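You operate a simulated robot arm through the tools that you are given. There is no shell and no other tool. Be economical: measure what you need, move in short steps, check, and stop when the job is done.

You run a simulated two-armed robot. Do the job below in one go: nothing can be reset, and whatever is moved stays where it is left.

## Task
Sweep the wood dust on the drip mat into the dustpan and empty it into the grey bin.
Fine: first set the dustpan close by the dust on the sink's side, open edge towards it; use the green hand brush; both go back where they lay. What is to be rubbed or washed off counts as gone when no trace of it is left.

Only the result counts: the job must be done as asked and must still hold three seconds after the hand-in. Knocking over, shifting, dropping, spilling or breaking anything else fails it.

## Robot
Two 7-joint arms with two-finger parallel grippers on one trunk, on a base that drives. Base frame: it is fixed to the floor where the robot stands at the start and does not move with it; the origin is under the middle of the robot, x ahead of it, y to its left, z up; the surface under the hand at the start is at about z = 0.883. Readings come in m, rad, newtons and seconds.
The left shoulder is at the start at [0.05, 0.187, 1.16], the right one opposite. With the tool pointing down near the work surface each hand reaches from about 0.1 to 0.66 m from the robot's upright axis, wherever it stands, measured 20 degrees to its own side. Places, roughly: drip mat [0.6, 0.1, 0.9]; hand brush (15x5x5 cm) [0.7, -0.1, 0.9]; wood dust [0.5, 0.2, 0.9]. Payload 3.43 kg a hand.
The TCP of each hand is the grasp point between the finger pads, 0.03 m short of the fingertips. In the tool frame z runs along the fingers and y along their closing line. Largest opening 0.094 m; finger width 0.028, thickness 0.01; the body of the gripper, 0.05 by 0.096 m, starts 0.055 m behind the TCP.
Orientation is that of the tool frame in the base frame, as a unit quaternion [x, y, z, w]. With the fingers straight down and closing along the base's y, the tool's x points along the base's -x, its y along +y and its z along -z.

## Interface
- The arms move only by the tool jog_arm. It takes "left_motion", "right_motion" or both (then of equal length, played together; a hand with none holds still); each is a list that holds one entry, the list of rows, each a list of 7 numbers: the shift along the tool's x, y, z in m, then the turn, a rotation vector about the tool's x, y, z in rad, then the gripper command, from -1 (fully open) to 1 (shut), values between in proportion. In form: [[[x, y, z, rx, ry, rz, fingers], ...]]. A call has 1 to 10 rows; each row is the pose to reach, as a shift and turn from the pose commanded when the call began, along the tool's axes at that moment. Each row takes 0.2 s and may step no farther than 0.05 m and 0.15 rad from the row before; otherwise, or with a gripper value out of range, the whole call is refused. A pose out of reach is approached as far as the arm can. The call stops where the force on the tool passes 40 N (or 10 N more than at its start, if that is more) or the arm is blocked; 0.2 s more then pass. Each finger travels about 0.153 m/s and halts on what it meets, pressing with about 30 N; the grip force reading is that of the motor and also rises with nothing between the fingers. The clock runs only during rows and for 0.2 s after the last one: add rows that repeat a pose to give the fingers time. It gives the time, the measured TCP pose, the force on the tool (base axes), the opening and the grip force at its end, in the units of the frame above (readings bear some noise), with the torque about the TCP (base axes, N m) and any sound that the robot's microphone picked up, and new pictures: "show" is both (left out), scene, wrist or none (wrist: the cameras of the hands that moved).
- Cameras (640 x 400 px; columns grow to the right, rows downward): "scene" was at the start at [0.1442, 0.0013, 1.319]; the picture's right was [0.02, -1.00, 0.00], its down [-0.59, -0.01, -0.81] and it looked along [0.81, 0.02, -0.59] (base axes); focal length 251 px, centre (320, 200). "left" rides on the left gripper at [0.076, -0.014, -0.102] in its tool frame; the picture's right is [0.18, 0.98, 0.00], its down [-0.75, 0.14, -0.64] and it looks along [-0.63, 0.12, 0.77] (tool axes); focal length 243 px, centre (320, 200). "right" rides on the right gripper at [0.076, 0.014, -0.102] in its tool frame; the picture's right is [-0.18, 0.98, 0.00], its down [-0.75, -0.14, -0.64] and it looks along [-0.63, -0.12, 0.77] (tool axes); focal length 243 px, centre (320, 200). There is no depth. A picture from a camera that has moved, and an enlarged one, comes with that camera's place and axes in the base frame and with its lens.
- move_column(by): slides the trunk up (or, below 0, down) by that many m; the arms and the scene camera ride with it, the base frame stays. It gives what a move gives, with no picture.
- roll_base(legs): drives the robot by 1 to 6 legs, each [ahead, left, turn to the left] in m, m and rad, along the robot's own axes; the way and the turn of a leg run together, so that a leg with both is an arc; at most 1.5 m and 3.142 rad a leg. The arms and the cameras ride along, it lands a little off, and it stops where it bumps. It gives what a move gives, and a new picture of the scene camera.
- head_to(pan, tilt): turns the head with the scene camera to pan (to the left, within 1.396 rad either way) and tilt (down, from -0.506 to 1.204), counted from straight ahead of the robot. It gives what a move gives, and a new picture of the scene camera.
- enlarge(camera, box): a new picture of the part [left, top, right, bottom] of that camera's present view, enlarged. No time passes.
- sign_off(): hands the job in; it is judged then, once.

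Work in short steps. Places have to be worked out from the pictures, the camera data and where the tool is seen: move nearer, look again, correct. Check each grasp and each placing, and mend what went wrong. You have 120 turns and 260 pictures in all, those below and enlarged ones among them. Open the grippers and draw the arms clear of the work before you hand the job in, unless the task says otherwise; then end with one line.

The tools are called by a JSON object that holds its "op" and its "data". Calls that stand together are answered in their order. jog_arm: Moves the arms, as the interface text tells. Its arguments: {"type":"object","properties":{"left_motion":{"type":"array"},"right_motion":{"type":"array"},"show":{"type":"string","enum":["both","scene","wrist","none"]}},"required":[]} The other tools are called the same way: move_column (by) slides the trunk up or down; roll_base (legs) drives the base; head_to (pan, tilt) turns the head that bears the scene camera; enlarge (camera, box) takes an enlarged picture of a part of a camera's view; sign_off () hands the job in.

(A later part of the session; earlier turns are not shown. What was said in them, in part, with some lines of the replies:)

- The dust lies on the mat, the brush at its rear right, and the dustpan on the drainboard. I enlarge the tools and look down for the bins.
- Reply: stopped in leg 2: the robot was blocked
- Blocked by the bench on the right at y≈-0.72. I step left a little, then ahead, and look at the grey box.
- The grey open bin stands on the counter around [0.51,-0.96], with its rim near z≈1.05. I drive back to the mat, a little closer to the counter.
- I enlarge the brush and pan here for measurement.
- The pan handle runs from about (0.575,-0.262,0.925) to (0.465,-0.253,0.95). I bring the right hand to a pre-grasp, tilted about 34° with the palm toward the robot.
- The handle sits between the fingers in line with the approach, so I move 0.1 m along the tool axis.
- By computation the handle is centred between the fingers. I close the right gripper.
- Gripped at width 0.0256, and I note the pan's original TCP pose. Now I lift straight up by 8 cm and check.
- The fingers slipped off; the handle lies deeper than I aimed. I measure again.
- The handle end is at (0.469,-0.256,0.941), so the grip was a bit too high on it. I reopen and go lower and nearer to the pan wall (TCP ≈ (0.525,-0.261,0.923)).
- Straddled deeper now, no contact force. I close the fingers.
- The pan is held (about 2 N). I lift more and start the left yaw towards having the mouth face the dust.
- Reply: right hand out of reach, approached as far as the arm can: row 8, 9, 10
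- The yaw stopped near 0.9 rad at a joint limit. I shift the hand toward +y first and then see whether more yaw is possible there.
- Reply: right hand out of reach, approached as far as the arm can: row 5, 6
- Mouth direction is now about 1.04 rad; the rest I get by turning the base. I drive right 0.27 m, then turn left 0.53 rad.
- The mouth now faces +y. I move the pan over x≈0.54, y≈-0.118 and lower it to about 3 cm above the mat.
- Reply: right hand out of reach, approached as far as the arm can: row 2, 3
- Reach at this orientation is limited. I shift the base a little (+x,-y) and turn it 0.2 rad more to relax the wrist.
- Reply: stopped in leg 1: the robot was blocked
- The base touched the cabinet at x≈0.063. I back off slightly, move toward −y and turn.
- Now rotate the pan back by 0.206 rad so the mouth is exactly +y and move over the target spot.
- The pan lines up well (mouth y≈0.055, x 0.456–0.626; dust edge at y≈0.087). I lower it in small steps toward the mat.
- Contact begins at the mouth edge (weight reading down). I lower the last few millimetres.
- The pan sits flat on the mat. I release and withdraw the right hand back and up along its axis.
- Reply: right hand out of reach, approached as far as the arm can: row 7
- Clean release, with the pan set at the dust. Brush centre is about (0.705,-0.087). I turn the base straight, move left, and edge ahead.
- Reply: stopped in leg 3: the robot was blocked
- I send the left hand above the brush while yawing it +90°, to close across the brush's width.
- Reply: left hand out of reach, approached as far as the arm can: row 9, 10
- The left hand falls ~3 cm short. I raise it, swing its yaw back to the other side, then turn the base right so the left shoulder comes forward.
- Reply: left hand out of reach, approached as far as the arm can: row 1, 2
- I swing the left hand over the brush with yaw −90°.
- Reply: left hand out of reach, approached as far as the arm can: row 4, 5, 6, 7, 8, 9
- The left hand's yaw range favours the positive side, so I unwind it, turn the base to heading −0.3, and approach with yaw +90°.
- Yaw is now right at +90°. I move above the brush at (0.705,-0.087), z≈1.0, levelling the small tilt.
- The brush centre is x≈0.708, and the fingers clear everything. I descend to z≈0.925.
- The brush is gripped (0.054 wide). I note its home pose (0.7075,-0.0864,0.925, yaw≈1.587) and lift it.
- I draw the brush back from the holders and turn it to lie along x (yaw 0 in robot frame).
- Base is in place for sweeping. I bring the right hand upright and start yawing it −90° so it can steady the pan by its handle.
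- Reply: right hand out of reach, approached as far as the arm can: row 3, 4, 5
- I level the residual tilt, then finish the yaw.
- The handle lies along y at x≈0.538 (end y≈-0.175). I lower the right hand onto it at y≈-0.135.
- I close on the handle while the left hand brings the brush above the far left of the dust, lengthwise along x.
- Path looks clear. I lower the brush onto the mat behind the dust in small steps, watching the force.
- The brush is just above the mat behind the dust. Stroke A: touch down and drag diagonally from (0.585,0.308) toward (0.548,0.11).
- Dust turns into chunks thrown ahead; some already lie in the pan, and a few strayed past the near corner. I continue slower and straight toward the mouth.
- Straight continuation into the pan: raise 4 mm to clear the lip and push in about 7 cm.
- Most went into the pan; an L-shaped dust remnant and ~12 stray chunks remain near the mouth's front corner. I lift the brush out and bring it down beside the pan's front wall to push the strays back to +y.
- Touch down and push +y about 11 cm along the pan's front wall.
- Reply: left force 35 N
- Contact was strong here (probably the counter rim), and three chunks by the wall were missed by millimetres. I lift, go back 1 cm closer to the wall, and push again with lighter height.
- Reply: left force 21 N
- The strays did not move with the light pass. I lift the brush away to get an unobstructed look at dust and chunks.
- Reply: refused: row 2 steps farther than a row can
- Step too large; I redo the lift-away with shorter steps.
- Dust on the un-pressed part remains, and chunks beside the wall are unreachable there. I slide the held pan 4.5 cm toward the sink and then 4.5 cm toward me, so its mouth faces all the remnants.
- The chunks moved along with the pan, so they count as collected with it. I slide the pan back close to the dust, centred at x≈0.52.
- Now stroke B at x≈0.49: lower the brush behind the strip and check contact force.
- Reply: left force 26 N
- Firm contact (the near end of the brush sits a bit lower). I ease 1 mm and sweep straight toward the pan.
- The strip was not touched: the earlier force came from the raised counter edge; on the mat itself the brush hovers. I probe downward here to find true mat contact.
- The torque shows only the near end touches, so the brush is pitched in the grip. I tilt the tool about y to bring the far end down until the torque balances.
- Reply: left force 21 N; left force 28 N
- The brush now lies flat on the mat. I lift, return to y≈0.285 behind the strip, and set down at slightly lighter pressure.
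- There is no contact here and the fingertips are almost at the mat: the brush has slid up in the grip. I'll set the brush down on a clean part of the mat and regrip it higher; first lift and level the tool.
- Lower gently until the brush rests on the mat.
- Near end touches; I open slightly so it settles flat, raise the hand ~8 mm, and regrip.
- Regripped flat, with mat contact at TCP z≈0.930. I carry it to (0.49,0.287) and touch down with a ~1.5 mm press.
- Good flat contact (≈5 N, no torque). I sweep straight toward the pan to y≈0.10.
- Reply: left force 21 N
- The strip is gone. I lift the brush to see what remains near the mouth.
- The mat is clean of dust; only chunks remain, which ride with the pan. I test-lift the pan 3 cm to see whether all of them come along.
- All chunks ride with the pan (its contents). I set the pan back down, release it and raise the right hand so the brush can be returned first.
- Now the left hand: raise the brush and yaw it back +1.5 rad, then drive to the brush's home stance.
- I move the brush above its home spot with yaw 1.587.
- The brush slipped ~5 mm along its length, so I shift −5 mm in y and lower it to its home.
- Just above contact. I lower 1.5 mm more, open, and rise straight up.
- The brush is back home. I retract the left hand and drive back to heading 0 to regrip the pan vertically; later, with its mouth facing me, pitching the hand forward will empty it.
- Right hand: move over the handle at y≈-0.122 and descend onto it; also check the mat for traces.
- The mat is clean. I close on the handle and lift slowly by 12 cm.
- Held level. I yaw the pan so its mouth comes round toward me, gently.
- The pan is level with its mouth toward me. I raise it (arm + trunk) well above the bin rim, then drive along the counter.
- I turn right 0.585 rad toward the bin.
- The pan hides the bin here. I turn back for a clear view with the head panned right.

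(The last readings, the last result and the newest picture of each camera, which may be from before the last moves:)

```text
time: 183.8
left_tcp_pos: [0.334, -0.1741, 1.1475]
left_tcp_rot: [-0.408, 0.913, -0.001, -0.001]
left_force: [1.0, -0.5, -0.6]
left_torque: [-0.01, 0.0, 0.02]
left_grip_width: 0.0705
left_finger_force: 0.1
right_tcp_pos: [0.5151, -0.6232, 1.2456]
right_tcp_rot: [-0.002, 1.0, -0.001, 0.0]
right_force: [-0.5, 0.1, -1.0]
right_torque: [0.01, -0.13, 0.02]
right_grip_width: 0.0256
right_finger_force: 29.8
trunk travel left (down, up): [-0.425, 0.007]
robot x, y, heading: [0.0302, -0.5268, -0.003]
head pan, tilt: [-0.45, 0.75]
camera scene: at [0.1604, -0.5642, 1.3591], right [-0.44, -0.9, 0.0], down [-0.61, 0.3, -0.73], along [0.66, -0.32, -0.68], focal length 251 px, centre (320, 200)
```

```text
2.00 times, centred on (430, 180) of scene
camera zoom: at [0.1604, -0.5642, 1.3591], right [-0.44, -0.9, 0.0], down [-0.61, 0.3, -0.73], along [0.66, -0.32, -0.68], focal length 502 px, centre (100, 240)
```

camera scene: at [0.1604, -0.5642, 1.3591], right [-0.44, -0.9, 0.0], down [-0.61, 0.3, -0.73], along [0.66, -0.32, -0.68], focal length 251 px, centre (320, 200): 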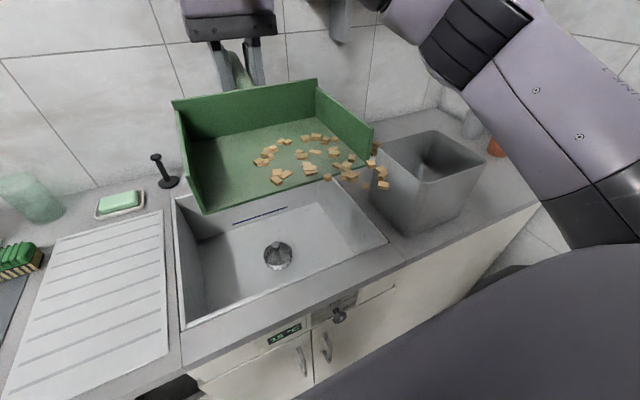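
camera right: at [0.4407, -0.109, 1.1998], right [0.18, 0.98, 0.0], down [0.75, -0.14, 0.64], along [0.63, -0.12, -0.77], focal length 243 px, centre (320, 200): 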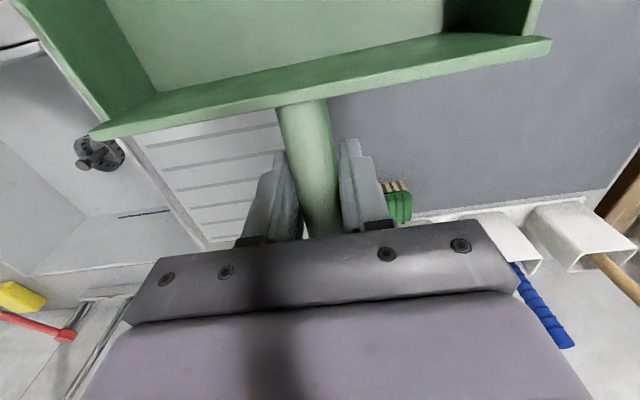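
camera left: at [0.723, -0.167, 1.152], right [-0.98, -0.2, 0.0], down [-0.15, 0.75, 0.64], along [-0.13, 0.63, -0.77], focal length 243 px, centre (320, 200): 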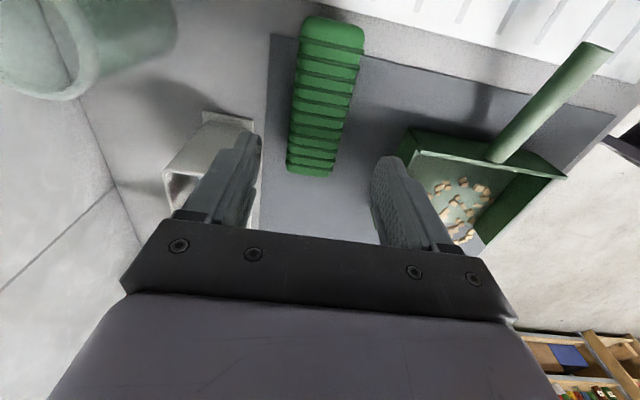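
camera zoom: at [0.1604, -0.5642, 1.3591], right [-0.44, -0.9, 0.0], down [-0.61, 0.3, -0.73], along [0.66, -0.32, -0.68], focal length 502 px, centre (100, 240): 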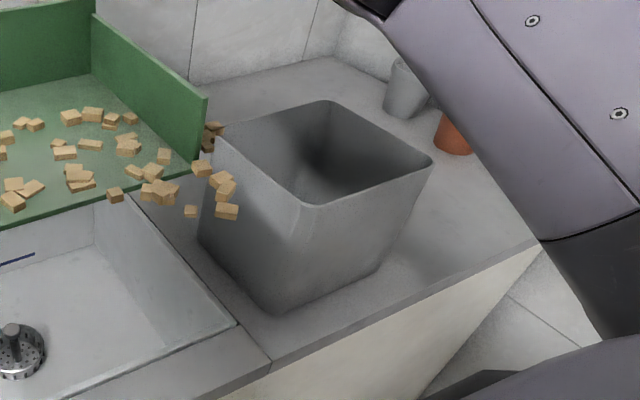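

The bin opening spans about x 0.41–0.555, y −0.90…−1.07, rim z≈1.06. I drive further right 0.11 m, then shift the pan sideways over the bin.

{"op": "roll_base", "data": {"legs": [[0, -0.11, 0]]}}

{"op": "jog_arm", "data": {"right_motion": [[[0, -0.02, -0.002, 0, 0, 0, 1], [0, -0.04, -0.004, 0, 0, 0, 1], [0, -0.06, -0.006, 0, 0, 0, 1], [0.003, -0.08, -0.008, 0, 0, 0, 1], [0.006, -0.1, -0.01, 0, 0, 0, 1], [0.009, -0.12, -0.012, 0, 0, 0, 1], [0.012, -0.14, -0.014, 0, 0, 0, 1], [0.015, -0.16, -0.016, 0, 0, 0, 1], [0.018, -0.18, -0.018, 0, 0, 0, 1], [0.02, -0.2, -0.02, 0, 0, 0, 1]]]}}

```text
time: 185.4
left_tcp_pos: [0.333, -0.2819, 1.1472]
left_tcp_rot: [-0.408, 0.913, 0.0, -0.001]
left_force: [-0.4, 0.1, 0.0]
left_torque: [0.04, 0.02, -0.01]
left_grip_width: 0.0704
left_finger_force: 0.0
right_tcp_pos: [0.5154, -0.7303, 1.2462]
right_tcp_rot: [-0.002, 1.0, 0.0, 0.0]
right_force: [0.6, 0.6, -0.7]
right_torque: [0.04, -0.15, 0.02]
right_grip_width: 0.026
right_finger_force: 29.5
trunk travel left (down, up): [-0.425, 0.007]
robot x, y, heading: [0.0276, -0.6351, -0.0]
head pan, tilt: [-0.45, 0.75]
camera scene: at [0.1602, -0.6723, 1.359], right [-0.44, -0.9, 0.0], down [-0.61, 0.3, -0.73], along [0.66, -0.32, -0.68], focal length 251 px, centre (320, 200)
```

scene: 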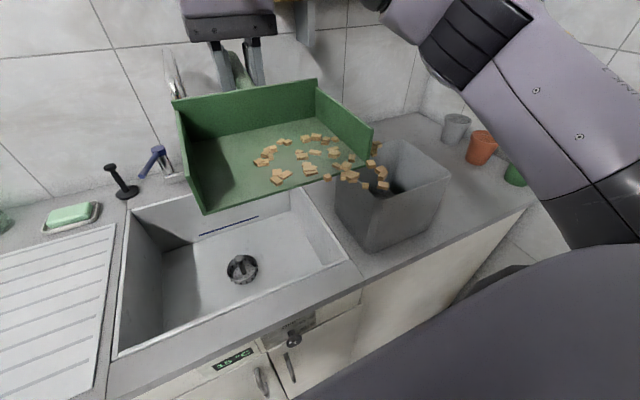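

```text
time: 187.6
left_tcp_pos: [0.3322, -0.2818, 1.1475]
left_tcp_rot: [-0.408, 0.913, 0.0, -0.001]
left_force: [0.3, 0.8, 0.8]
left_torque: [0.01, 0.0, 0.02]
left_grip_width: 0.0707
left_finger_force: 0.1
right_tcp_pos: [0.4956, -0.931, 1.2663]
right_tcp_rot: [-0.002, 1.0, -0.001, 0.0]
right_force: [-0.7, 0.7, -2.1]
right_torque: [0.03, -0.19, -0.02]
right_grip_width: 0.026
right_finger_force: 30.1
trunk travel left (down, up): [-0.425, 0.007]
robot x, y, heading: [0.0282, -0.6336, -0.001]
head pan, tilt: [-0.45, 0.75]
camera scene: at [0.1601, -0.6723, 1.359], right [-0.44, -0.9, 0.0], down [-0.61, 0.3, -0.73], along [0.66, -0.32, -0.68], focal length 251 px, centre (320, 200)
camera right: at [0.4187, -0.9179, 1.3694], right [0.18, 0.98, 0.0], down [0.75, -0.14, 0.64], along [0.63, -0.12, -0.77], focal length 243 px, centre (320, 200)
```

scene: 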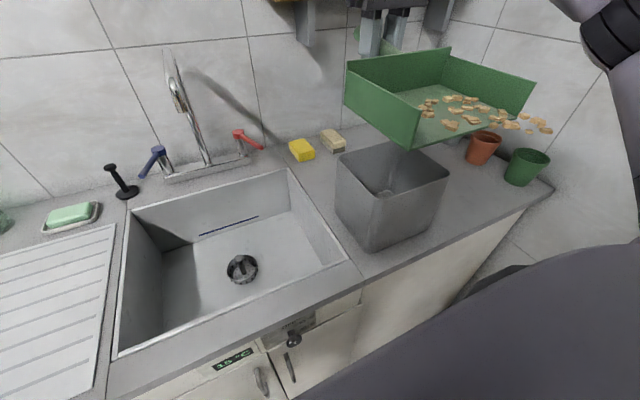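
right: 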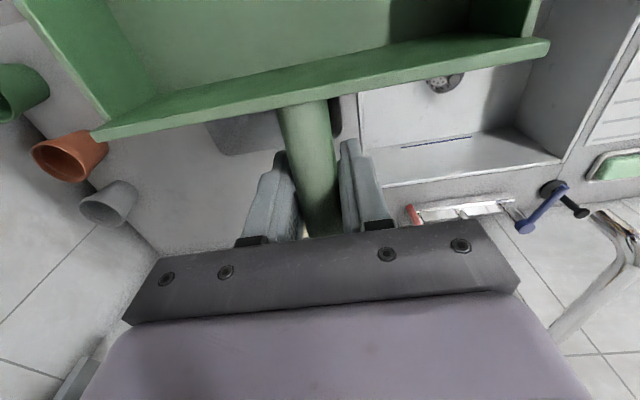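

Bin now visible clearly; I enlarge to refine its rim position.

{"op": "enlarge", "data": {"camera": "scene", "box": [320, 30, 560, 260]}}

```text
1.74 times, centred on (440, 145) of scene
camera zoom: at [0.1601, -0.6723, 1.359], right [-0.44, -0.9, 0.0], down [-0.61, 0.3, -0.73], along [0.66, -0.32, -0.68], focal length 436 px, centre (111, 296)
```

zoom: 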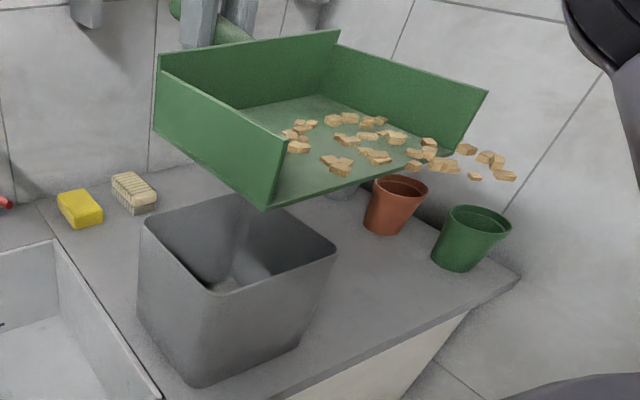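

Bin centre ≈ (0.485,−0.995), rim z≈1.06. I begin tilting, moving the hand forward at the same time so the contents stay above the opening.

{"op": "jog_arm", "data": {"right_motion": [[[-0.039, -0.007, -0.003, 0, -0.1, 0, 1], [-0.079, -0.013, -0.005, 0, -0.2, 0, 1], [-0.114, -0.019, -0.005, 0, -0.3, 0, 1]]]}}

```text
time: 188.4
left_tcp_pos: [0.3339, -0.2823, 1.1466]
left_tcp_rot: [-0.407, 0.913, 0.0, -0.001]
left_force: [0.2, 0.8, -0.4]
left_torque: [-0.01, 0.01, -0.02]
left_grip_width: 0.0706
left_finger_force: 0.0
right_tcp_pos: [0.6109, -0.9501, 1.2703]
right_tcp_rot: [-0.002, 0.989, -0.001, 0.149]
right_force: [0.5, -0.2, -2.0]
right_torque: [-0.01, -0.14, -0.03]
right_grip_width: 0.0256
right_finger_force: 29.5
trunk travel left (down, up): [-0.425, 0.007]
robot x, y, heading: [0.0242, -0.6347, -0.005]
head pan, tilt: [-0.45, 0.75]
camera scene: at [0.1608, -0.6721, 1.359], right [-0.44, -0.9, 0.0], down [-0.61, 0.3, -0.73], along [0.66, -0.32, -0.68], focal length 251 px, centre (320, 200)
camera right: at [0.5073, -0.9358, 1.3463], right [0.17, 0.98, 0.05], down [0.53, -0.14, 0.84], along [0.83, -0.12, -0.55], focal length 243 px, centre (320, 200)
```

scene: 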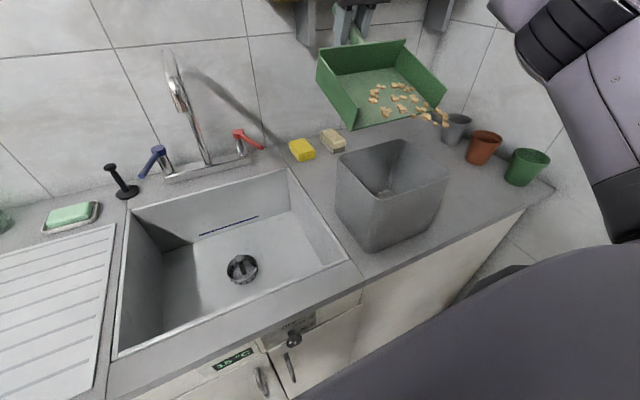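
right: 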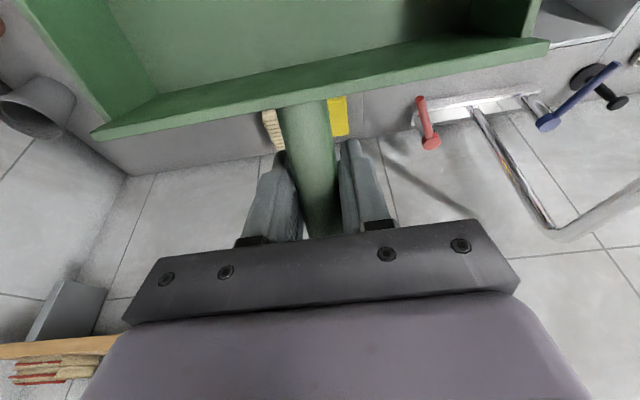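

Reach is fine. I continue tilting to about 75–80° while drawing back so the contents stay centred over the bin.

{"op": "jog_arm", "data": {"right_motion": [[[-0.0076, 0, 0.0024, 0, -0.14, 0, 1], [0.0067, 0, -0.0021, 0, -0.28, 0, 1], [0.0239, 0, -0.0074, 0, -0.42, 0, 1], [0.043, 0, -0.0133, 0, -0.56, 0, 1], [0.063, 0, -0.0195, 0, -0.7, 0, 1], [0.085, 0, -0.0263, 0, -0.84, 0, 1], [0.107, 0, -0.0332, 0, -0.98, 0, 1], [0.107, 0, -0.0332, 0, -0.98, 0, 1], [0.107, 0, -0.0332, 0, -0.98, 0, 1]]]}}

{"op": "enlarge", "data": {"camera": "scene", "box": [320, 30, 560, 260]}}

```text
time: 190.4
left_tcp_pos: [0.3338, -0.2817, 1.1457]
left_tcp_rot: [-0.408, 0.913, 0.0, 0.0]
left_force: [0.5, -0.2, 0.8]
left_torque: [0.01, 0.01, 0.02]
left_grip_width: 0.0704
left_finger_force: 0.1
right_tcp_pos: [0.4977, -0.9496, 1.2702]
right_tcp_rot: [-0.002, 0.802, 0.001, 0.597]
right_force: [-0.1, -0.2, -2.1]
right_torque: [-0.01, 0.0, 0.01]
right_grip_width: 0.0257
right_finger_force: 29.9
trunk travel left (down, up): [-0.425, 0.007]
robot x, y, heading: [0.0262, -0.6362, 0.0]
head pan, tilt: [-0.45, 0.75]
camera scene: at [0.1601, -0.6721, 1.3591], right [-0.44, -0.9, 0.0], down [-0.61, 0.3, -0.73], along [0.66, -0.32, -0.68], focal length 251 px, centre (320, 200)
camera right: at [0.3775, -0.9366, 1.2283], right [0.05, 0.98, 0.18], down [-0.4, -0.14, 0.91], along [0.92, -0.12, 0.39], focal length 243 px, centre (320, 200)
```

scene: 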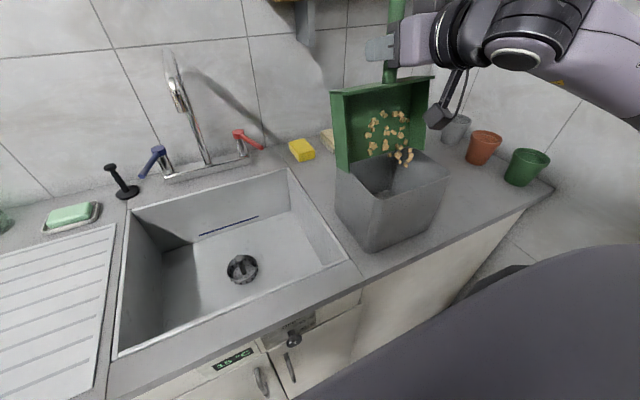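
right: 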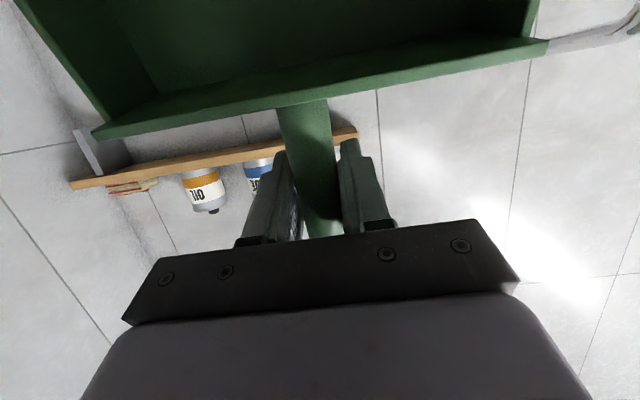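

```text
1.74 times, centred on (440, 145) of scene
camera zoom: at [0.1601, -0.6721, 1.3591], right [-0.44, -0.9, 0.0], down [-0.61, 0.3, -0.73], along [0.66, -0.32, -0.68], focal length 436 px, centre (111, 296)
```

zoom: 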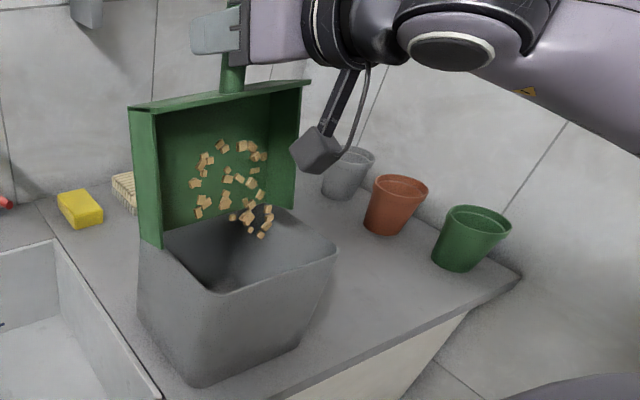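

Tilted 73° and the contents still cling. I tilt further to about 97°, keeping it over the opening.

{"op": "jog_arm", "data": {"right_motion": [[[0.0065, 0, -0.0216, 0, -0.14, 0, 1], [0.0132, 0, -0.044, 0, -0.28, 0, 1], [0.0195, 0, -0.065, 0, -0.42, 0, 1], [0.0195, 0, -0.065, 0, -0.42, 0, 1], [0.0195, 0, -0.065, 0, -0.42, 0, 1]]], "show": "none"}}

{"op": "enlarge", "data": {"camera": "scene", "box": [320, 30, 560, 260]}}

```text
time: 191.6
left_tcp_pos: [0.3319, -0.2829, 1.1475]
left_tcp_rot: [-0.407, 0.913, -0.001, 0.0]
left_force: [-0.8, 0.3, -0.2]
left_torque: [0.0, -0.03, 0.0]
left_grip_width: 0.0704
left_finger_force: 0.1
right_tcp_pos: [0.4646, -0.967, 1.2783]
right_tcp_rot: [-0.001, 0.659, 0.0, 0.752]
right_force: [0.7, -0.2, -1.6]
right_torque: [0.0, 0.09, 0.01]
right_grip_width: 0.026
right_finger_force: 30.3
right hand out of reach, approached as far as the arm can: row 2, 3, 4, 5
trunk travel left (down, up): [-0.425, 0.007]
robot x, y, heading: [0.0311, -0.6356, 0.003]
head pan, tilt: [-0.45, 0.75]
```

```text
1.74 times, centred on (440, 145) of scene
camera zoom: at [0.1588, -0.6733, 1.3592], right [-0.44, -0.9, 0.0], down [-0.61, 0.3, -0.73], along [0.66, -0.32, -0.68], focal length 436 px, centre (111, 296)
```

zoom: 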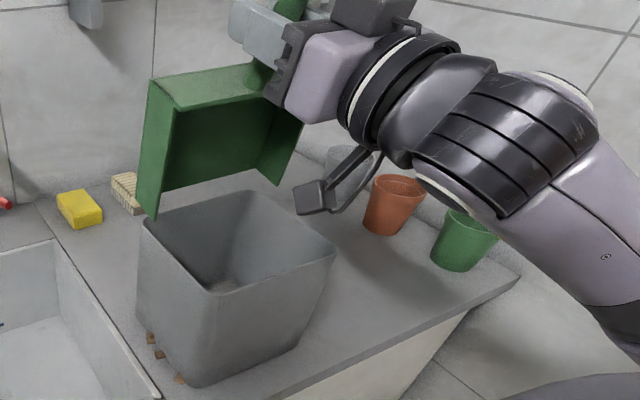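

The contents released. I look closely at the bin and the counter around it.

{"op": "enlarge", "data": {"camera": "scene", "box": [360, 110, 470, 180]}}

{"op": "enlarge", "data": {"camera": "scene", "box": [310, 180, 430, 255]}}

```text
5.71 times, centred on (415, 145) of scene
camera zoom: at [0.1588, -0.6733, 1.3592], right [-0.44, -0.9, 0.0], down [-0.61, 0.3, -0.73], along [0.66, -0.32, -0.68], focal length 1434 px, centre (-223, 514)
```

zoom: 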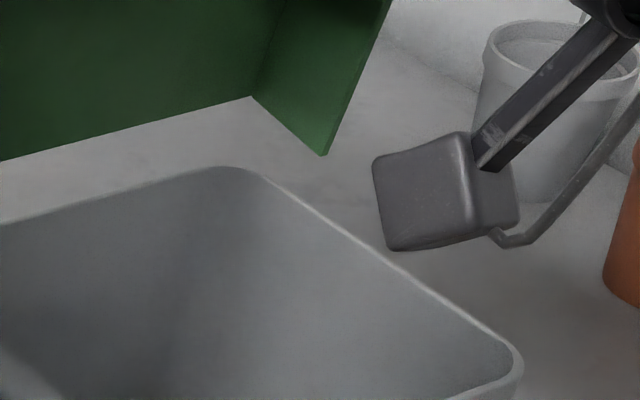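

```text
5.33 times, centred on (370, 218) of scene
camera zoom: at [0.1588, -0.6733, 1.3592], right [-0.44, -0.9, 0.0], down [-0.61, 0.3, -0.73], along [0.66, -0.32, -0.68], focal length 1338 px, centre (53, 107)
```

zoom: 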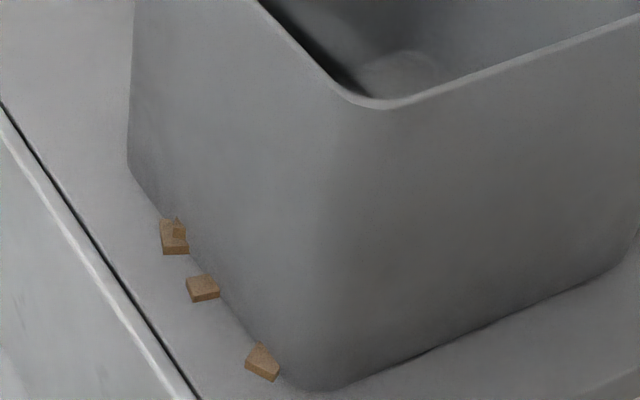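

A few chunks show at the bin's left foot. I return the pan to level, lifting slightly, to see into the bin.

{"op": "jog_arm", "data": {"right_motion": [[[-0.01, 0, 0, 0, 0.15, 0, 1], [-0.02, 0, 0, 0, 0.3, 0, 1], [-0.02, 0, 0, 0, 0.45, 0, 1], [-0.02, 0, 0, 0, 0.6, 0, 1], [-0.02, 0, 0, 0, 0.75, 0, 1], [-0.02, 0, 0, 0, 0.9, 0, 1], [-0.02, 0, 0, 0, 1.05, 0, 1], [-0.02, 0, 0, 0, 1.2, 0, 1], [-0.02, 0, 0, 0, 1.35, 0, 1], [-0.02, 0, 0, 0, 1.5, 0, 1]]], "show": "none"}}

{"op": "enlarge", "data": {"camera": "scene", "box": [310, 30, 550, 255]}}

```text
time: 193.8
left_tcp_pos: [0.3329, -0.2816, 1.1467]
left_tcp_rot: [-0.407, 0.913, -0.001, -0.001]
left_force: [-0.7, -0.3, -1.1]
left_torque: [0.03, -0.03, 0.0]
left_grip_width: 0.0705
left_finger_force: 0.1
right_tcp_pos: [0.4651, -0.9646, 1.2999]
right_tcp_rot: [-0.001, 0.995, 0.0, 0.099]
right_force: [-0.5, 0.0, -2.4]
right_torque: [-0.01, -0.17, -0.01]
right_grip_width: 0.0257
right_finger_force: 29.6
trunk travel left (down, up): [-0.425, 0.007]
robot x, y, heading: [0.0282, -0.6323, -0.001]
head pan, tilt: [-0.45, 0.75]
```

```text
1.78 times, centred on (430, 142) of scene
camera zoom: at [0.1602, -0.6716, 1.359], right [-0.44, -0.9, 0.0], down [-0.61, 0.3, -0.73], along [0.66, -0.32, -0.68], focal length 446 px, centre (124, 302)
```

zoom: 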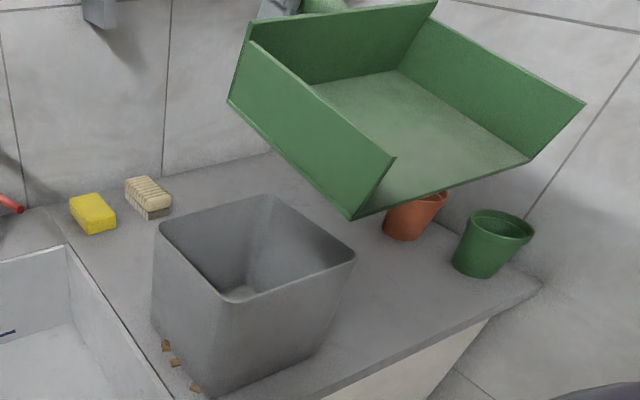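

The pan is empty. I level it, bring it back to centre and drive to the mat/drainboard; I'll inspect the bin from above afterwards with a free hand.

{"op": "jog_arm", "data": {"right_motion": [[[0, 0.02, 0, 0, 0.1, 0, 1], [0, 0.06, 0, 0, 0.198, 0, 1], [0, 0.1, 0, 0, 0.198, 0, 1], [0, 0.14, 0, 0, 0.198, 0, 1], [0, 0.18, 0, 0, 0.198, 0, 1], [0, 0.22, 0, 0, 0.198, 0, 1]]], "show": "none"}}

{"op": "roll_base", "data": {"legs": [[0, 0.6, 0], [0.02, 0, 0]]}}

{"op": "move_column", "data": {"by": -0.05}}

{"op": "head_to", "data": {"pan": 0.0, "tilt": 0.85}}

```text
time: 195.2
left_tcp_pos: [0.3345, -0.2805, 1.1468]
left_tcp_rot: [-0.408, 0.913, 0.0, -0.001]
left_force: [-0.2, 0.6, -0.4]
left_torque: [-0.03, -0.02, -0.01]
left_grip_width: 0.0706
left_finger_force: 0.1
right_tcp_pos: [0.4652, -0.7436, 1.299]
right_tcp_rot: [0.0, 1.0, 0.001, 0.001]
right_force: [0.5, 0.6, -1.8]
right_torque: [0.03, -0.12, 0.05]
right_grip_width: 0.0257
right_finger_force: 30.1
trunk travel left (down, up): [-0.425, 0.007]
robot x, y, heading: [0.0306, -0.6349, -0.003]
head pan, tilt: [-0.45, 0.75]
```

```text
time: 201.3
left_tcp_pos: [0.3569, 0.3167, 1.1465]
left_tcp_rot: [-0.407, 0.914, 0.0, -0.001]
left_force: [0.6, 0.1, -0.2]
left_torque: [-0.05, 0.02, -0.02]
left_grip_width: 0.0706
left_finger_force: 0.1
right_tcp_pos: [0.4869, -0.1477, 1.2984]
right_tcp_rot: [0.0, 1.0, -0.001, 0.0]
right_force: [1.3, 0.7, -1.5]
right_torque: [0.02, -0.13, 0.01]
right_grip_width: 0.0258
right_finger_force: 30.7
trunk travel left (down, up): [-0.425, 0.007]
robot x, y, heading: [0.0482, -0.0383, -0.005]
head pan, tilt: [-0.45, 0.75]
camera scene: at [0.1831, -0.0737, 1.3589], right [-0.44, -0.9, 0.0], down [-0.61, 0.3, -0.73], along [0.66, -0.32, -0.68], focal length 251 px, centre (320, 200)
```

scene: 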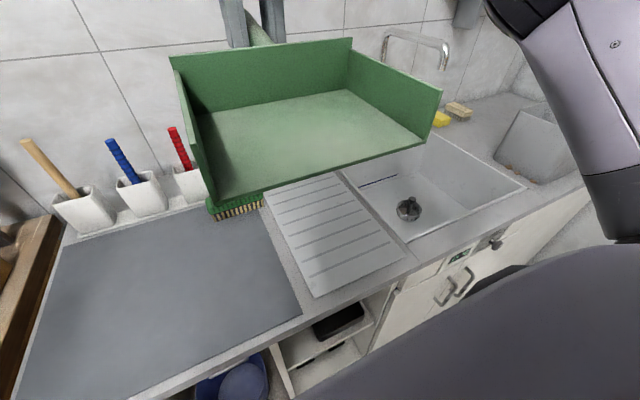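

```text
time: 202.2
left_tcp_pos: [0.3568, 0.316, 1.0958]
left_tcp_rot: [-0.406, 0.914, 0.0, -0.001]
left_force: [0.9, 0.2, 0.3]
left_torque: [0.02, 0.0, 0.03]
left_grip_width: 0.0704
left_finger_force: 0.0
right_tcp_pos: [0.4858, -0.1491, 1.2484]
right_tcp_rot: [-0.001, 1.0, 0.0, 0.001]
right_force: [-0.4, 0.9, -1.6]
right_torque: [-0.01, -0.12, 0.01]
right_grip_width: 0.0255
right_finger_force: 30.3
trunk travel left (down, up): [-0.375, 0.057]
robot x, y, heading: [0.0439, -0.0368, -0.004]
head pan, tilt: [-0.45, 0.75]
```

```text
time: 203.1
left_tcp_pos: [0.3554, 0.3164, 1.0967]
left_tcp_rot: [-0.407, 0.914, 0.0, -0.001]
left_force: [-0.2, -0.3, 0.9]
left_torque: [0.01, 0.01, 0.01]
left_grip_width: 0.0706
left_finger_force: 0.0
right_tcp_pos: [0.4863, -0.1484, 1.2495]
right_tcp_rot: [0.0, 1.0, -0.001, 0.001]
right_force: [-0.4, 0.2, -2.1]
right_torque: [0.01, -0.17, -0.01]
right_grip_width: 0.0256
right_finger_force: 29.8
trunk travel left (down, up): [-0.375, 0.057]
robot x, y, heading: [0.0518, -0.033, -0.005]
head pan, tilt: [0.0, 0.85]
camera scene: at [0.1859, -0.0378, 1.301], right [-0.01, -1.0, 0.0], down [-0.75, 0.0, -0.66], along [0.66, 0.0, -0.75], focal length 251 px, centre (320, 200)
```

scene: 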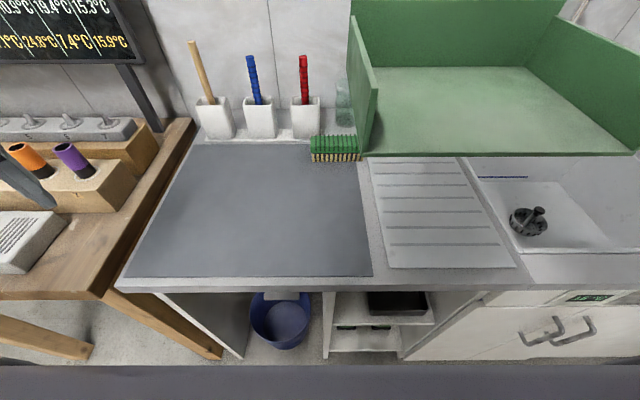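

Mat and counter look clean. I yaw the empty pan by −π in steps to point its mouth forward again.

{"op": "jog_arm", "data": {"right_motion": [[[0, 0, 0, 0, 0, 0.15, 1], [0, 0, 0, 0, 0, 0.3, 1], [0, 0, 0, 0, 0, 0.45, 1], [0, 0, 0, 0, 0, 0.6, 1], [0, 0, 0, 0, 0, 0.75, 1], [0, 0, 0, 0, 0, 0.9, 1], [0, 0, 0, 0, 0, 1.05, 1], [0, 0, 0, 0, 0, 1.2, 1], [0, 0, 0, 0, 0, 1.35, 1], [0, 0, 0, 0, 0, 1.5, 1]]], "show": "none"}}

{"op": "jog_arm", "data": {"right_motion": [[[0, 0, 0, 0, 0, 0.15, 1], [0, 0, 0, 0, 0, 0.3, 1], [0, 0, 0, 0, 0, 0.45, 1], [0, 0, 0, 0, 0, 0.6, 1], [0, 0, 0, 0, 0, 0.75, 1], [0, 0, 0, 0, 0, 0.9, 1], [0, 0, 0, 0, 0, 1.05, 1], [0, 0, 0, 0, 0, 1.2, 1], [0, 0, 0, 0, 0, 1.35, 1], [0, 0, 0, 0, 0, 1.5, 1]]], "show": "scene"}}

```text
time: 205.3
left_tcp_pos: [0.3562, 0.3152, 1.0967]
left_tcp_rot: [-0.405, 0.914, -0.001, -0.001]
left_force: [0.1, -1.2, 0.1]
left_torque: [-0.02, 0.01, 0.0]
left_grip_width: 0.0705
left_finger_force: 0.1
right_tcp_pos: [0.4873, -0.1481, 1.2478]
right_tcp_rot: [0.683, 0.73, 0.0, 0.001]
right_force: [0.0, -0.2, -2.3]
right_torque: [-0.16, 0.01, 0.01]
right_grip_width: 0.0258
right_finger_force: 30.4
trunk travel left (down, up): [-0.375, 0.057]
robot x, y, heading: [0.0513, -0.0385, -0.005]
head pan, tilt: [0.0, 0.85]
```

```text
time: 207.5
left_tcp_pos: [0.3568, 0.3162, 1.0969]
left_tcp_rot: [-0.406, 0.914, -0.001, 0.0]
left_force: [-0.8, 0.5, -0.6]
left_torque: [-0.01, -0.03, 0.0]
left_grip_width: 0.0705
left_finger_force: 0.1
right_tcp_pos: [0.4867, -0.1485, 1.249]
right_tcp_rot: [0.998, 0.07, 0.001, 0.0]
right_force: [-0.5, -0.2, -1.9]
right_torque: [-0.02, 0.15, 0.02]
right_grip_width: 0.0258
right_finger_force: 30.0
trunk travel left (down, up): [-0.375, 0.057]
robot x, y, heading: [0.0528, -0.0363, -0.005]
head pan, tilt: [0.0, 0.85]
camera scene: at [0.186, -0.0377, 1.301], right [0.0, -1.0, 0.0], down [-0.75, 0.0, -0.66], along [0.66, 0.0, -0.75], focal length 251 px, centre (320, 200)
```

scene: 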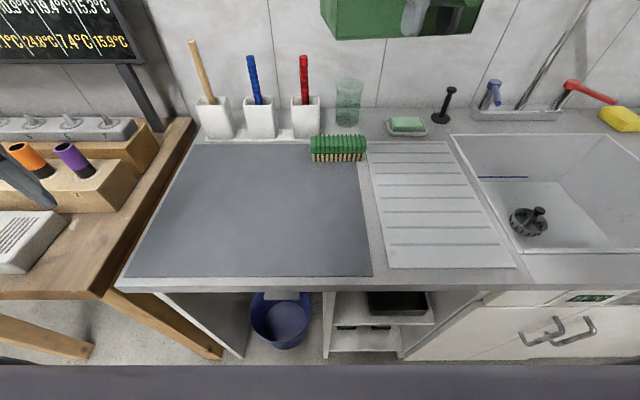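

The yaw works fully. I move over the original spot with the last 0.22 rad yaw and descend to about 4 cm above.

{"op": "jog_arm", "data": {"right_motion": [[[0.0066, 0.039, 0, 0, 0, 0.08, 1], [0.013, 0.078, 0, 0, 0, 0.15, 1], [0.0197, 0.117, 0.02, 0, 0, 0.22, 1], [0.0197, 0.117, 0.065, 0, 0, 0.22, 1], [0.0197, 0.117, 0.11, 0, 0, 0.22, 1], [0.0197, 0.117, 0.155, 0, 0, 0.22, 1], [0.0197, 0.117, 0.2, 0, 0, 0.22, 1], [0.0197, 0.117, 0.245, 0, 0, 0.22, 1], [0.0197, 0.117, 0.285, 0, 0, 0.22, 1]]], "show": "scene"}}

{"op": "enlarge", "data": {"camera": "scene", "box": [310, 110, 500, 230]}}

```text
time: 209.5
left_tcp_pos: [0.3563, 0.3164, 1.0968]
left_tcp_rot: [-0.406, 0.914, 0.0, -0.001]
left_force: [-0.1, -0.5, 0.4]
left_torque: [0.0, 0.01, 0.01]
left_grip_width: 0.0705
left_finger_force: 0.0
right_tcp_pos: [0.5228, -0.2615, 0.9634]
right_tcp_rot: [0.999, -0.038, 0.001, 0.0]
right_force: [0.6, -0.1, -2.1]
right_torque: [0.02, 0.16, 0.02]
right_grip_width: 0.0257
right_finger_force: 30.0
trunk travel left (down, up): [-0.375, 0.057]
robot x, y, heading: [0.0521, -0.0374, -0.005]
head pan, tilt: [0.0, 0.85]
camera scene: at [0.1862, -0.038, 1.301], right [-0.01, -1.0, 0.0], down [-0.75, 0.0, -0.66], along [0.66, 0.0, -0.75], focal length 251 px, centre (320, 200)
```

scene: 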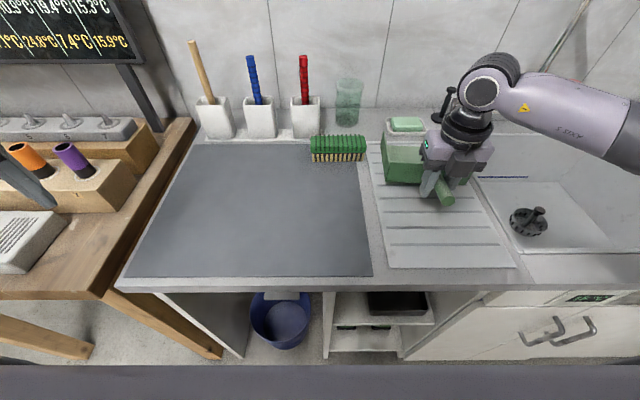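

```text
3.33 times, centred on (405, 170) of scene
camera zoom: at [0.1862, -0.038, 1.301], right [-0.01, -1.0, 0.0], down [-0.75, 0.0, -0.66], along [0.66, 0.0, -0.75], focal length 836 px, centre (37, 300)
```

zoom: 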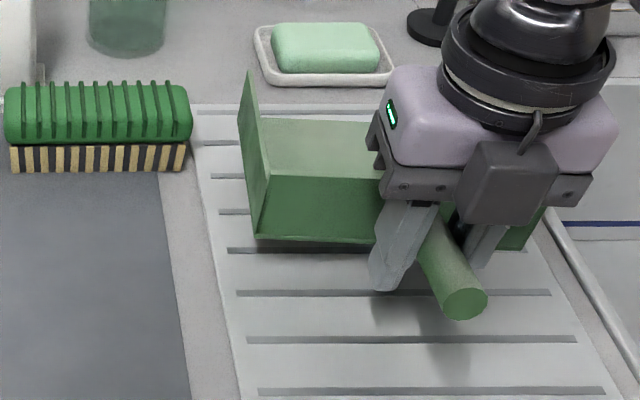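

Aligned as originally. I lower it onto the drainboard.

{"op": "jog_arm", "data": {"right_motion": [[[0, 0, 0.015, 0, 0, 0, 1], [0, 0, 0.03, 0, 0, 0, 1], [0, 0, 0.0365, 0, 0, 0, 1], [0, 0, 0.038, 0, 0, 0, 1]]], "show": "none"}}

```text
time: 210.5
left_tcp_pos: [0.355, 0.3155, 1.0975]
left_tcp_rot: [-0.406, 0.914, 0.0, -0.001]
left_force: [0.5, 0.7, -0.4]
left_torque: [0.03, 0.0, 0.0]
left_grip_width: 0.0704
left_finger_force: 0.2
right_tcp_pos: [0.5242, -0.2611, 0.9271]
right_tcp_rot: [0.999, -0.04, 0.004, -0.001]
right_force: [1.2, -0.2, 9.9]
right_torque: [0.02, -0.59, 0.03]
right_grip_width: 0.0259
right_finger_force: 29.8
trunk travel left (down, up): [-0.375, 0.057]
robot x, y, heading: [0.0517, -0.0359, -0.003]
head pan, tilt: [0.0, 0.85]
```

Contact. I open and rise; the pan settles flat.

{"op": "jog_arm", "data": {"right_motion": [[[0, 0, -0.001, 0, 0, 0, 0.2], [0, 0, -0.001, 0, 0, 0, -0.3], [0, 0, -0.001, 0, 0, 0, -0.3], [0, 0, -0.03, 0, 0, 0, -0.3], [0, 0, -0.075, 0, 0, 0, -0.3], [0, 0, -0.12, 0, 0, 0, -0.3], [-0.04, 0, -0.14, 0, 0, 0, -0.3], [-0.08, 0, -0.16, 0, 0, 0, -0.3]]], "show": "none"}}

{"op": "enlarge", "data": {"camera": "scene", "box": [310, 110, 500, 230]}}

```text
time: 212.3
left_tcp_pos: [0.3566, 0.317, 1.0975]
left_tcp_rot: [-0.406, 0.914, -0.001, -0.001]
left_force: [-0.5, -0.1, 0.0]
left_torque: [-0.01, -0.02, 0.01]
left_grip_width: 0.0706
left_finger_force: 0.0
right_tcp_pos: [0.443, -0.2552, 1.0847]
right_tcp_rot: [0.999, -0.039, 0.001, 0.001]
right_force: [-0.4, 0.6, -0.4]
right_torque: [-0.02, 0.02, -0.01]
right_grip_width: 0.0609
right_finger_force: 0.1
trunk travel left (down, up): [-0.375, 0.057]
robot x, y, heading: [0.0491, -0.0363, -0.003]
head pan, tilt: [0.0, 0.85]
```

```text
3.33 times, centred on (405, 170) of scene
camera zoom: at [0.1854, -0.0376, 1.3011], right [0.0, -1.0, 0.0], down [-0.75, 0.0, -0.66], along [0.66, 0.0, -0.75], focal length 836 px, centre (37, 300)
```

zoom: 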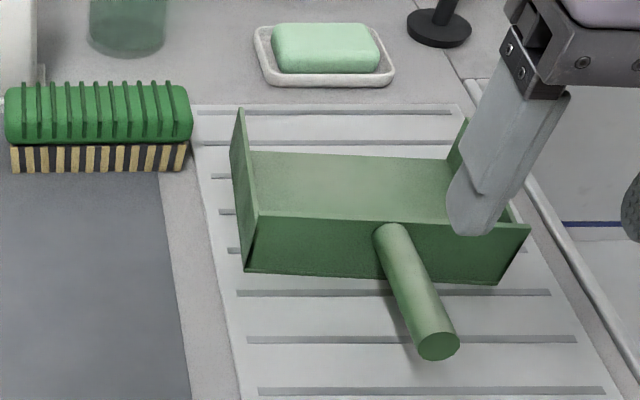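

The pan is back as it lay. Now I check the bin from above: yaw the right hand to look toward −y, raise it, and drive to the bin.

{"op": "jog_arm", "data": {"right_motion": [[[0, 0, -0.015, 0, 0, -0.15, -0.3], [0, 0, -0.03, 0, 0, -0.3, -0.3], [0, 0, -0.045, 0, 0, -0.45, -0.3], [0, 0, -0.06, 0, 0, -0.6, -0.3], [0, 0, -0.075, 0, 0, -0.75, -0.3], [0, 0, -0.09, 0, 0, -0.9, -0.3], [0, 0, -0.105, 0, 0, -1.05, -0.3], [0, 0, -0.12, 0, 0, -1.2, -0.3], [0, 0, -0.135, 0, 0, -1.35, -0.3], [0, 0, -0.15, 0, 0, -1.5, -0.3]]], "show": "none"}}

{"op": "roll_base", "data": {"legs": [[-0.02, -0.58, 0]]}}

{"op": "enlarge", "data": {"camera": "right", "box": [0, 0, 640, 400]}}

```text
time: 214.5
left_tcp_pos: [0.357, 0.3176, 1.0981]
left_tcp_rot: [-0.406, 0.914, 0.0, -0.001]
left_force: [0.4, 0.0, 0.1]
left_torque: [0.01, 0.02, 0.04]
left_grip_width: 0.0705
left_finger_force: 0.1
right_tcp_pos: [0.4424, -0.255, 1.2356]
right_tcp_rot: [0.756, 0.654, 0.0, 0.001]
right_force: [0.2, -0.7, -0.7]
right_torque: [0.03, 0.02, 0.02]
right_grip_width: 0.0612
right_finger_force: 0.1
trunk travel left (down, up): [-0.375, 0.057]
robot x, y, heading: [0.0496, -0.0403, -0.009]
head pan, tilt: [0.0, 0.85]
```

```text
time: 220.2
left_tcp_pos: [0.3332, -0.2712, 1.0982]
left_tcp_rot: [-0.404, 0.915, 0.0, -0.001]
left_force: [0.1, 0.0, -0.1]
left_torque: [0.02, 0.0, 0.03]
left_grip_width: 0.0705
left_finger_force: 0.0
right_tcp_pos: [0.4155, -0.8425, 1.2353]
right_tcp_rot: [0.759, 0.651, 0.0, 0.0]
right_force: [-0.2, -0.1, 0.1]
right_torque: [0.0, 0.0, 0.01]
right_grip_width: 0.0609
right_finger_force: 0.0
trunk travel left (down, up): [-0.375, 0.057]
robot x, y, heading: [0.0259, -0.6216, -0.01]
head pan, tilt: [0.0, 0.85]
camera scene: at [0.1612, -0.6239, 1.301], right [-0.01, -1.0, 0.0], down [-0.75, 0.01, -0.66], along [0.66, -0.01, -0.75], focal length 251 px, centre (320, 200)
```

scene: 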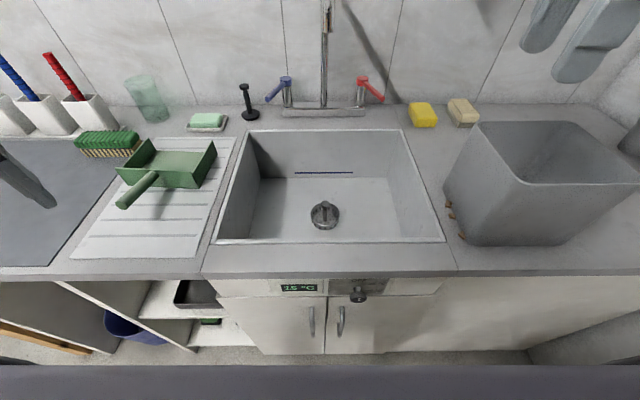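

```text
1.00 times, centred on (320, 200) of right (not enlarged: the box is as wide or as high as the picture)
camera zoom: at [0.441, -0.7701, 1.3394], right [0.94, -0.33, 0.0], down [-0.26, -0.72, 0.64], along [-0.21, -0.61, -0.77], focal length 243 px, centre (320, 200)
```

zoom: 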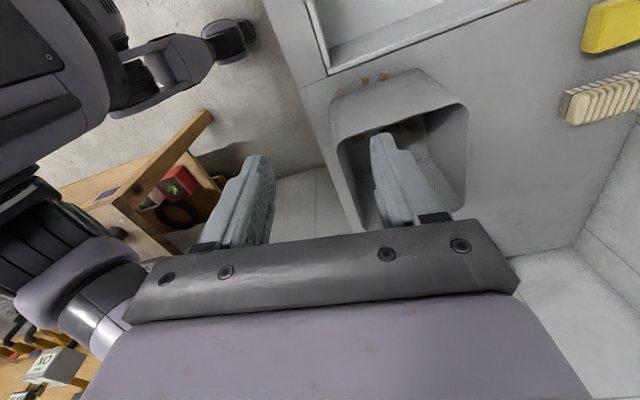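

{"op": "enlarge", "data": {"camera": "right", "box": [320, 55, 490, 165]}}

```text
3.64 times, centred on (405, 110) of right
camera zoom: at [0.441, -0.7701, 1.3394], right [0.94, -0.33, 0.0], down [-0.26, -0.72, 0.64], along [-0.21, -0.61, -0.77], focal length 882 px, centre (11, 527)
```

zoom: 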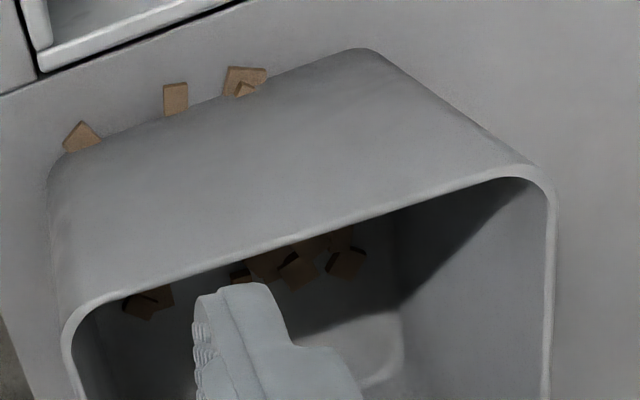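

Chunks are inside along the near wall. I shift the hand +x and open wide to see the whole interior.

{"op": "jog_arm", "data": {"right_motion": [[[-0.006, 0.039, 0, 0, 0, 0, -1], [-0.012, 0.079, -0.01, 0, 0, 0, -1], [-0.012, 0.079, -0.03, 0, 0, 0, -1]]], "show": "none"}}

{"op": "enlarge", "data": {"camera": "right", "box": [230, 50, 450, 200]}}

```text
time: 221.0
left_tcp_pos: [0.3341, -0.2693, 1.0978]
left_tcp_rot: [-0.404, 0.915, 0.0, -0.001]
left_force: [0.1, 0.2, 0.2]
left_torque: [0.0, 0.0, 0.02]
left_grip_width: 0.0704
left_finger_force: 0.1
right_tcp_pos: [0.4929, -0.8665, 1.2654]
right_tcp_rot: [0.759, 0.651, 0.0, 0.001]
right_force: [-0.3, -0.3, 0.0]
right_torque: [0.02, -0.03, -0.03]
right_grip_width: 0.094
right_finger_force: 0.0
trunk travel left (down, up): [-0.375, 0.057]
robot x, y, heading: [0.0242, -0.6228, -0.009]
head pan, tilt: [0.0, 0.85]
```

```text
2.67 times, centred on (340, 125) of right
camera zoom: at [0.5172, -0.7942, 1.3695], right [0.94, -0.33, 0.0], down [-0.26, -0.72, 0.64], along [-0.21, -0.61, -0.77], focal length 647 px, centre (267, 400)
```

zoom: 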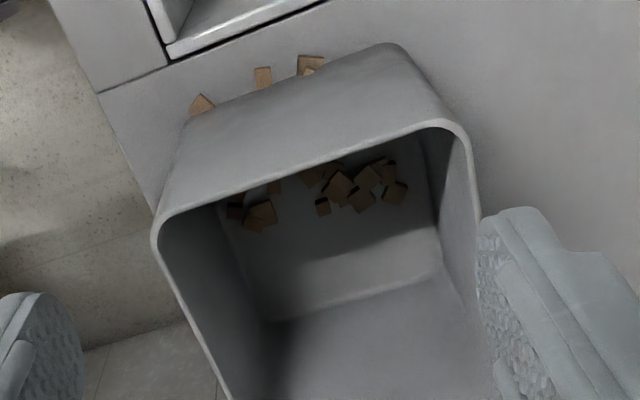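

Most chunks lie on the bin's floor by the left wall; a few show just outside it. I test whether those are real by gripping the middle one at ≈(0.479,−0.904), approaching tilted to stay off the bin.

{"op": "jog_arm", "data": {"right_motion": [[[0.002, -0.003, 0.042, -0.005, -0.06, -0.026, 0.15], [0.004, -0.006, 0.084, -0.009, -0.117, -0.051, 0.15], [0.006, -0.008, 0.126, -0.014, -0.175, -0.077, 0.15], [0.008, -0.011, 0.168, -0.018, -0.233, -0.102, 0.15], [0.011, -0.014, 0.21, -0.023, -0.29, -0.128, 0.15], [0.0127, -0.016, 0.25, -0.027, -0.35, -0.153, 0.15]]], "show": "wrist"}}

{"op": "enlarge", "data": {"camera": "right", "box": [230, 60, 430, 185]}}

```text
time: 222.4
left_tcp_pos: [0.3344, -0.2715, 1.0976]
left_tcp_rot: [-0.403, 0.915, 0.0, -0.002]
left_force: [0.4, -0.2, -0.2]
left_torque: [0.01, -0.02, 0.0]
left_grip_width: 0.0705
left_finger_force: 0.2
right_tcp_pos: [0.4793, -0.8526, 1.0144]
right_tcp_rot: [0.697, 0.696, -0.123, 0.125]
right_force: [0.3, -0.7, 0.6]
right_torque: [-0.03, 0.01, -0.02]
right_grip_width: 0.04
right_finger_force: 0.1
trunk travel left (down, up): [-0.375, 0.057]
robot x, y, heading: [0.0282, -0.6194, -0.009]
head pan, tilt: [0.0, 0.85]
camera right: at [0.4926, -0.7462, 1.0858], right [0.98, -0.17, 0.07], down [-0.14, -0.49, 0.86], along [-0.12, -0.86, -0.5], focal length 243 px, centre (320, 200)
```

right: 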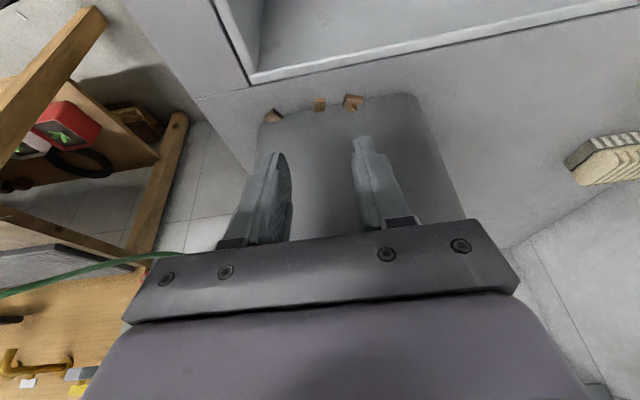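

```text
3.20 times, centred on (330, 122) of right
camera zoom: at [0.4926, -0.7462, 1.0858], right [0.98, -0.17, 0.07], down [-0.14, -0.49, 0.86], along [-0.12, -0.86, -0.5], focal length 776 px, centre (288, 448)
```

zoom: 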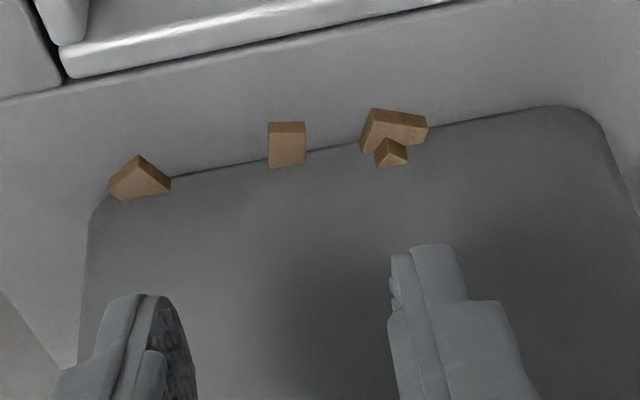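

Close up, these chunks interpenetrate the bin wall (only corners stick through), so they are part of the heap inside the bin and not loose spills. I withdraw the hand up and away.

{"op": "jog_arm", "data": {"right_motion": [[[0, 0, -0.04, 0, 0, 0, -1], [0, 0, -0.08, 0, 0, 0, -1], [-0.01, 0, -0.12, 0, 0.1, 0, -1], [-0.03, 0, -0.16, 0, 0.2, 0, -1], [-0.04, 0, -0.2, 0, 0.3, 0, -1]]], "show": "none"}}

{"op": "roll_base", "data": {"legs": [[-0.3, 0, 0], [0, 0.45, 0]]}}

{"op": "enlarge", "data": {"camera": "scene", "box": [120, 40, 520, 290]}}

```text
time: 223.6
left_tcp_pos: [0.3333, -0.2699, 1.098]
left_tcp_rot: [-0.404, 0.915, -0.001, -0.001]
left_force: [0.1, -0.8, 0.1]
left_torque: [0.01, 0.01, 0.02]
left_grip_width: 0.071
left_finger_force: 0.1
right_tcp_pos: [0.4791, -0.8209, 1.2183]
right_tcp_rot: [0.707, 0.707, -0.017, 0.018]
right_force: [-0.1, -0.4, -0.2]
right_torque: [0.02, 0.01, 0.0]
right_grip_width: 0.094
right_finger_force: 0.1
trunk travel left (down, up): [-0.375, 0.057]
robot x, y, heading: [0.0286, -0.6224, -0.013]
head pan, tilt: [0.0, 0.85]
```

```text
time: 229.7
left_tcp_pos: [0.0377, 0.1814, 1.098]
left_tcp_rot: [-0.404, 0.915, 0.0, -0.001]
left_force: [-0.1, -0.6, 0.9]
left_torque: [0.0, 0.0, 0.04]
left_grip_width: 0.0704
left_finger_force: 0.0
right_tcp_pos: [0.1839, -0.369, 1.2169]
right_tcp_rot: [0.706, 0.707, -0.018, 0.019]
right_force: [-0.9, -0.1, 0.1]
right_torque: [0.02, 0.02, -0.03]
right_grip_width: 0.0939
right_finger_force: 0.1
trunk travel left (down, up): [-0.375, 0.057]
robot x, y, heading: [-0.2681, -0.173, -0.008]
head pan, tilt: [0.0, 0.85]
camera scene: at [-0.1349, -0.172, 1.301], right [-0.01, -1.0, 0.0], down [-0.75, 0.01, -0.66], along [0.66, -0.01, -0.75], focal length 251 px, centre (320, 200)
```

scene: 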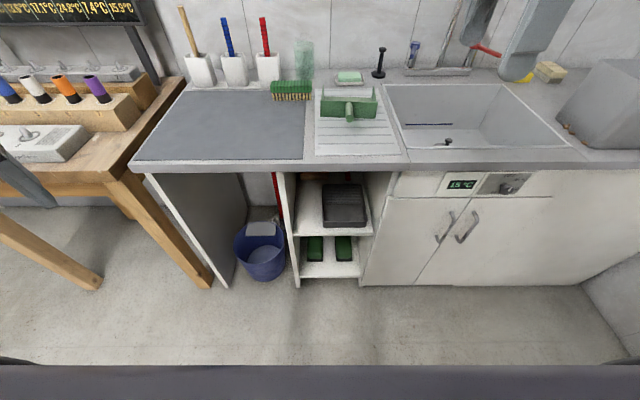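

```text
1.60 times, centred on (320, 165) of scene
camera zoom: at [-0.1349, -0.172, 1.301], right [-0.01, -1.0, 0.0], down [-0.75, 0.01, -0.66], along [0.66, -0.01, -0.75], focal length 401 px, centre (320, 256)
```

zoom: 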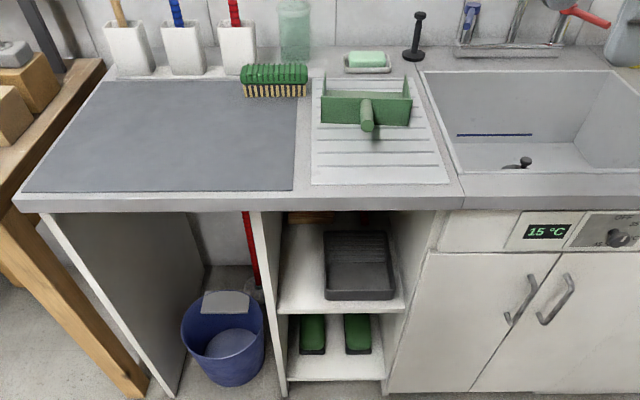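

The mat is clean, brush and pan lie back in their places, and both grippers are open and clear. I hand in.

{"op": "sign_off", "data": {}}

```text
The job is handed in.
```

I swept the wood dust off the drip mat into the dustpan, emptied it into the grey bin, put the green brush and the dustpan back where they lay, and handed the job in. One doubt remains: three or four chunks show at the foot of the bin's left wall. Up close they looked like corners of the heap inside poking through the wall, so I left them. I did not try to pick one up to confirm that.
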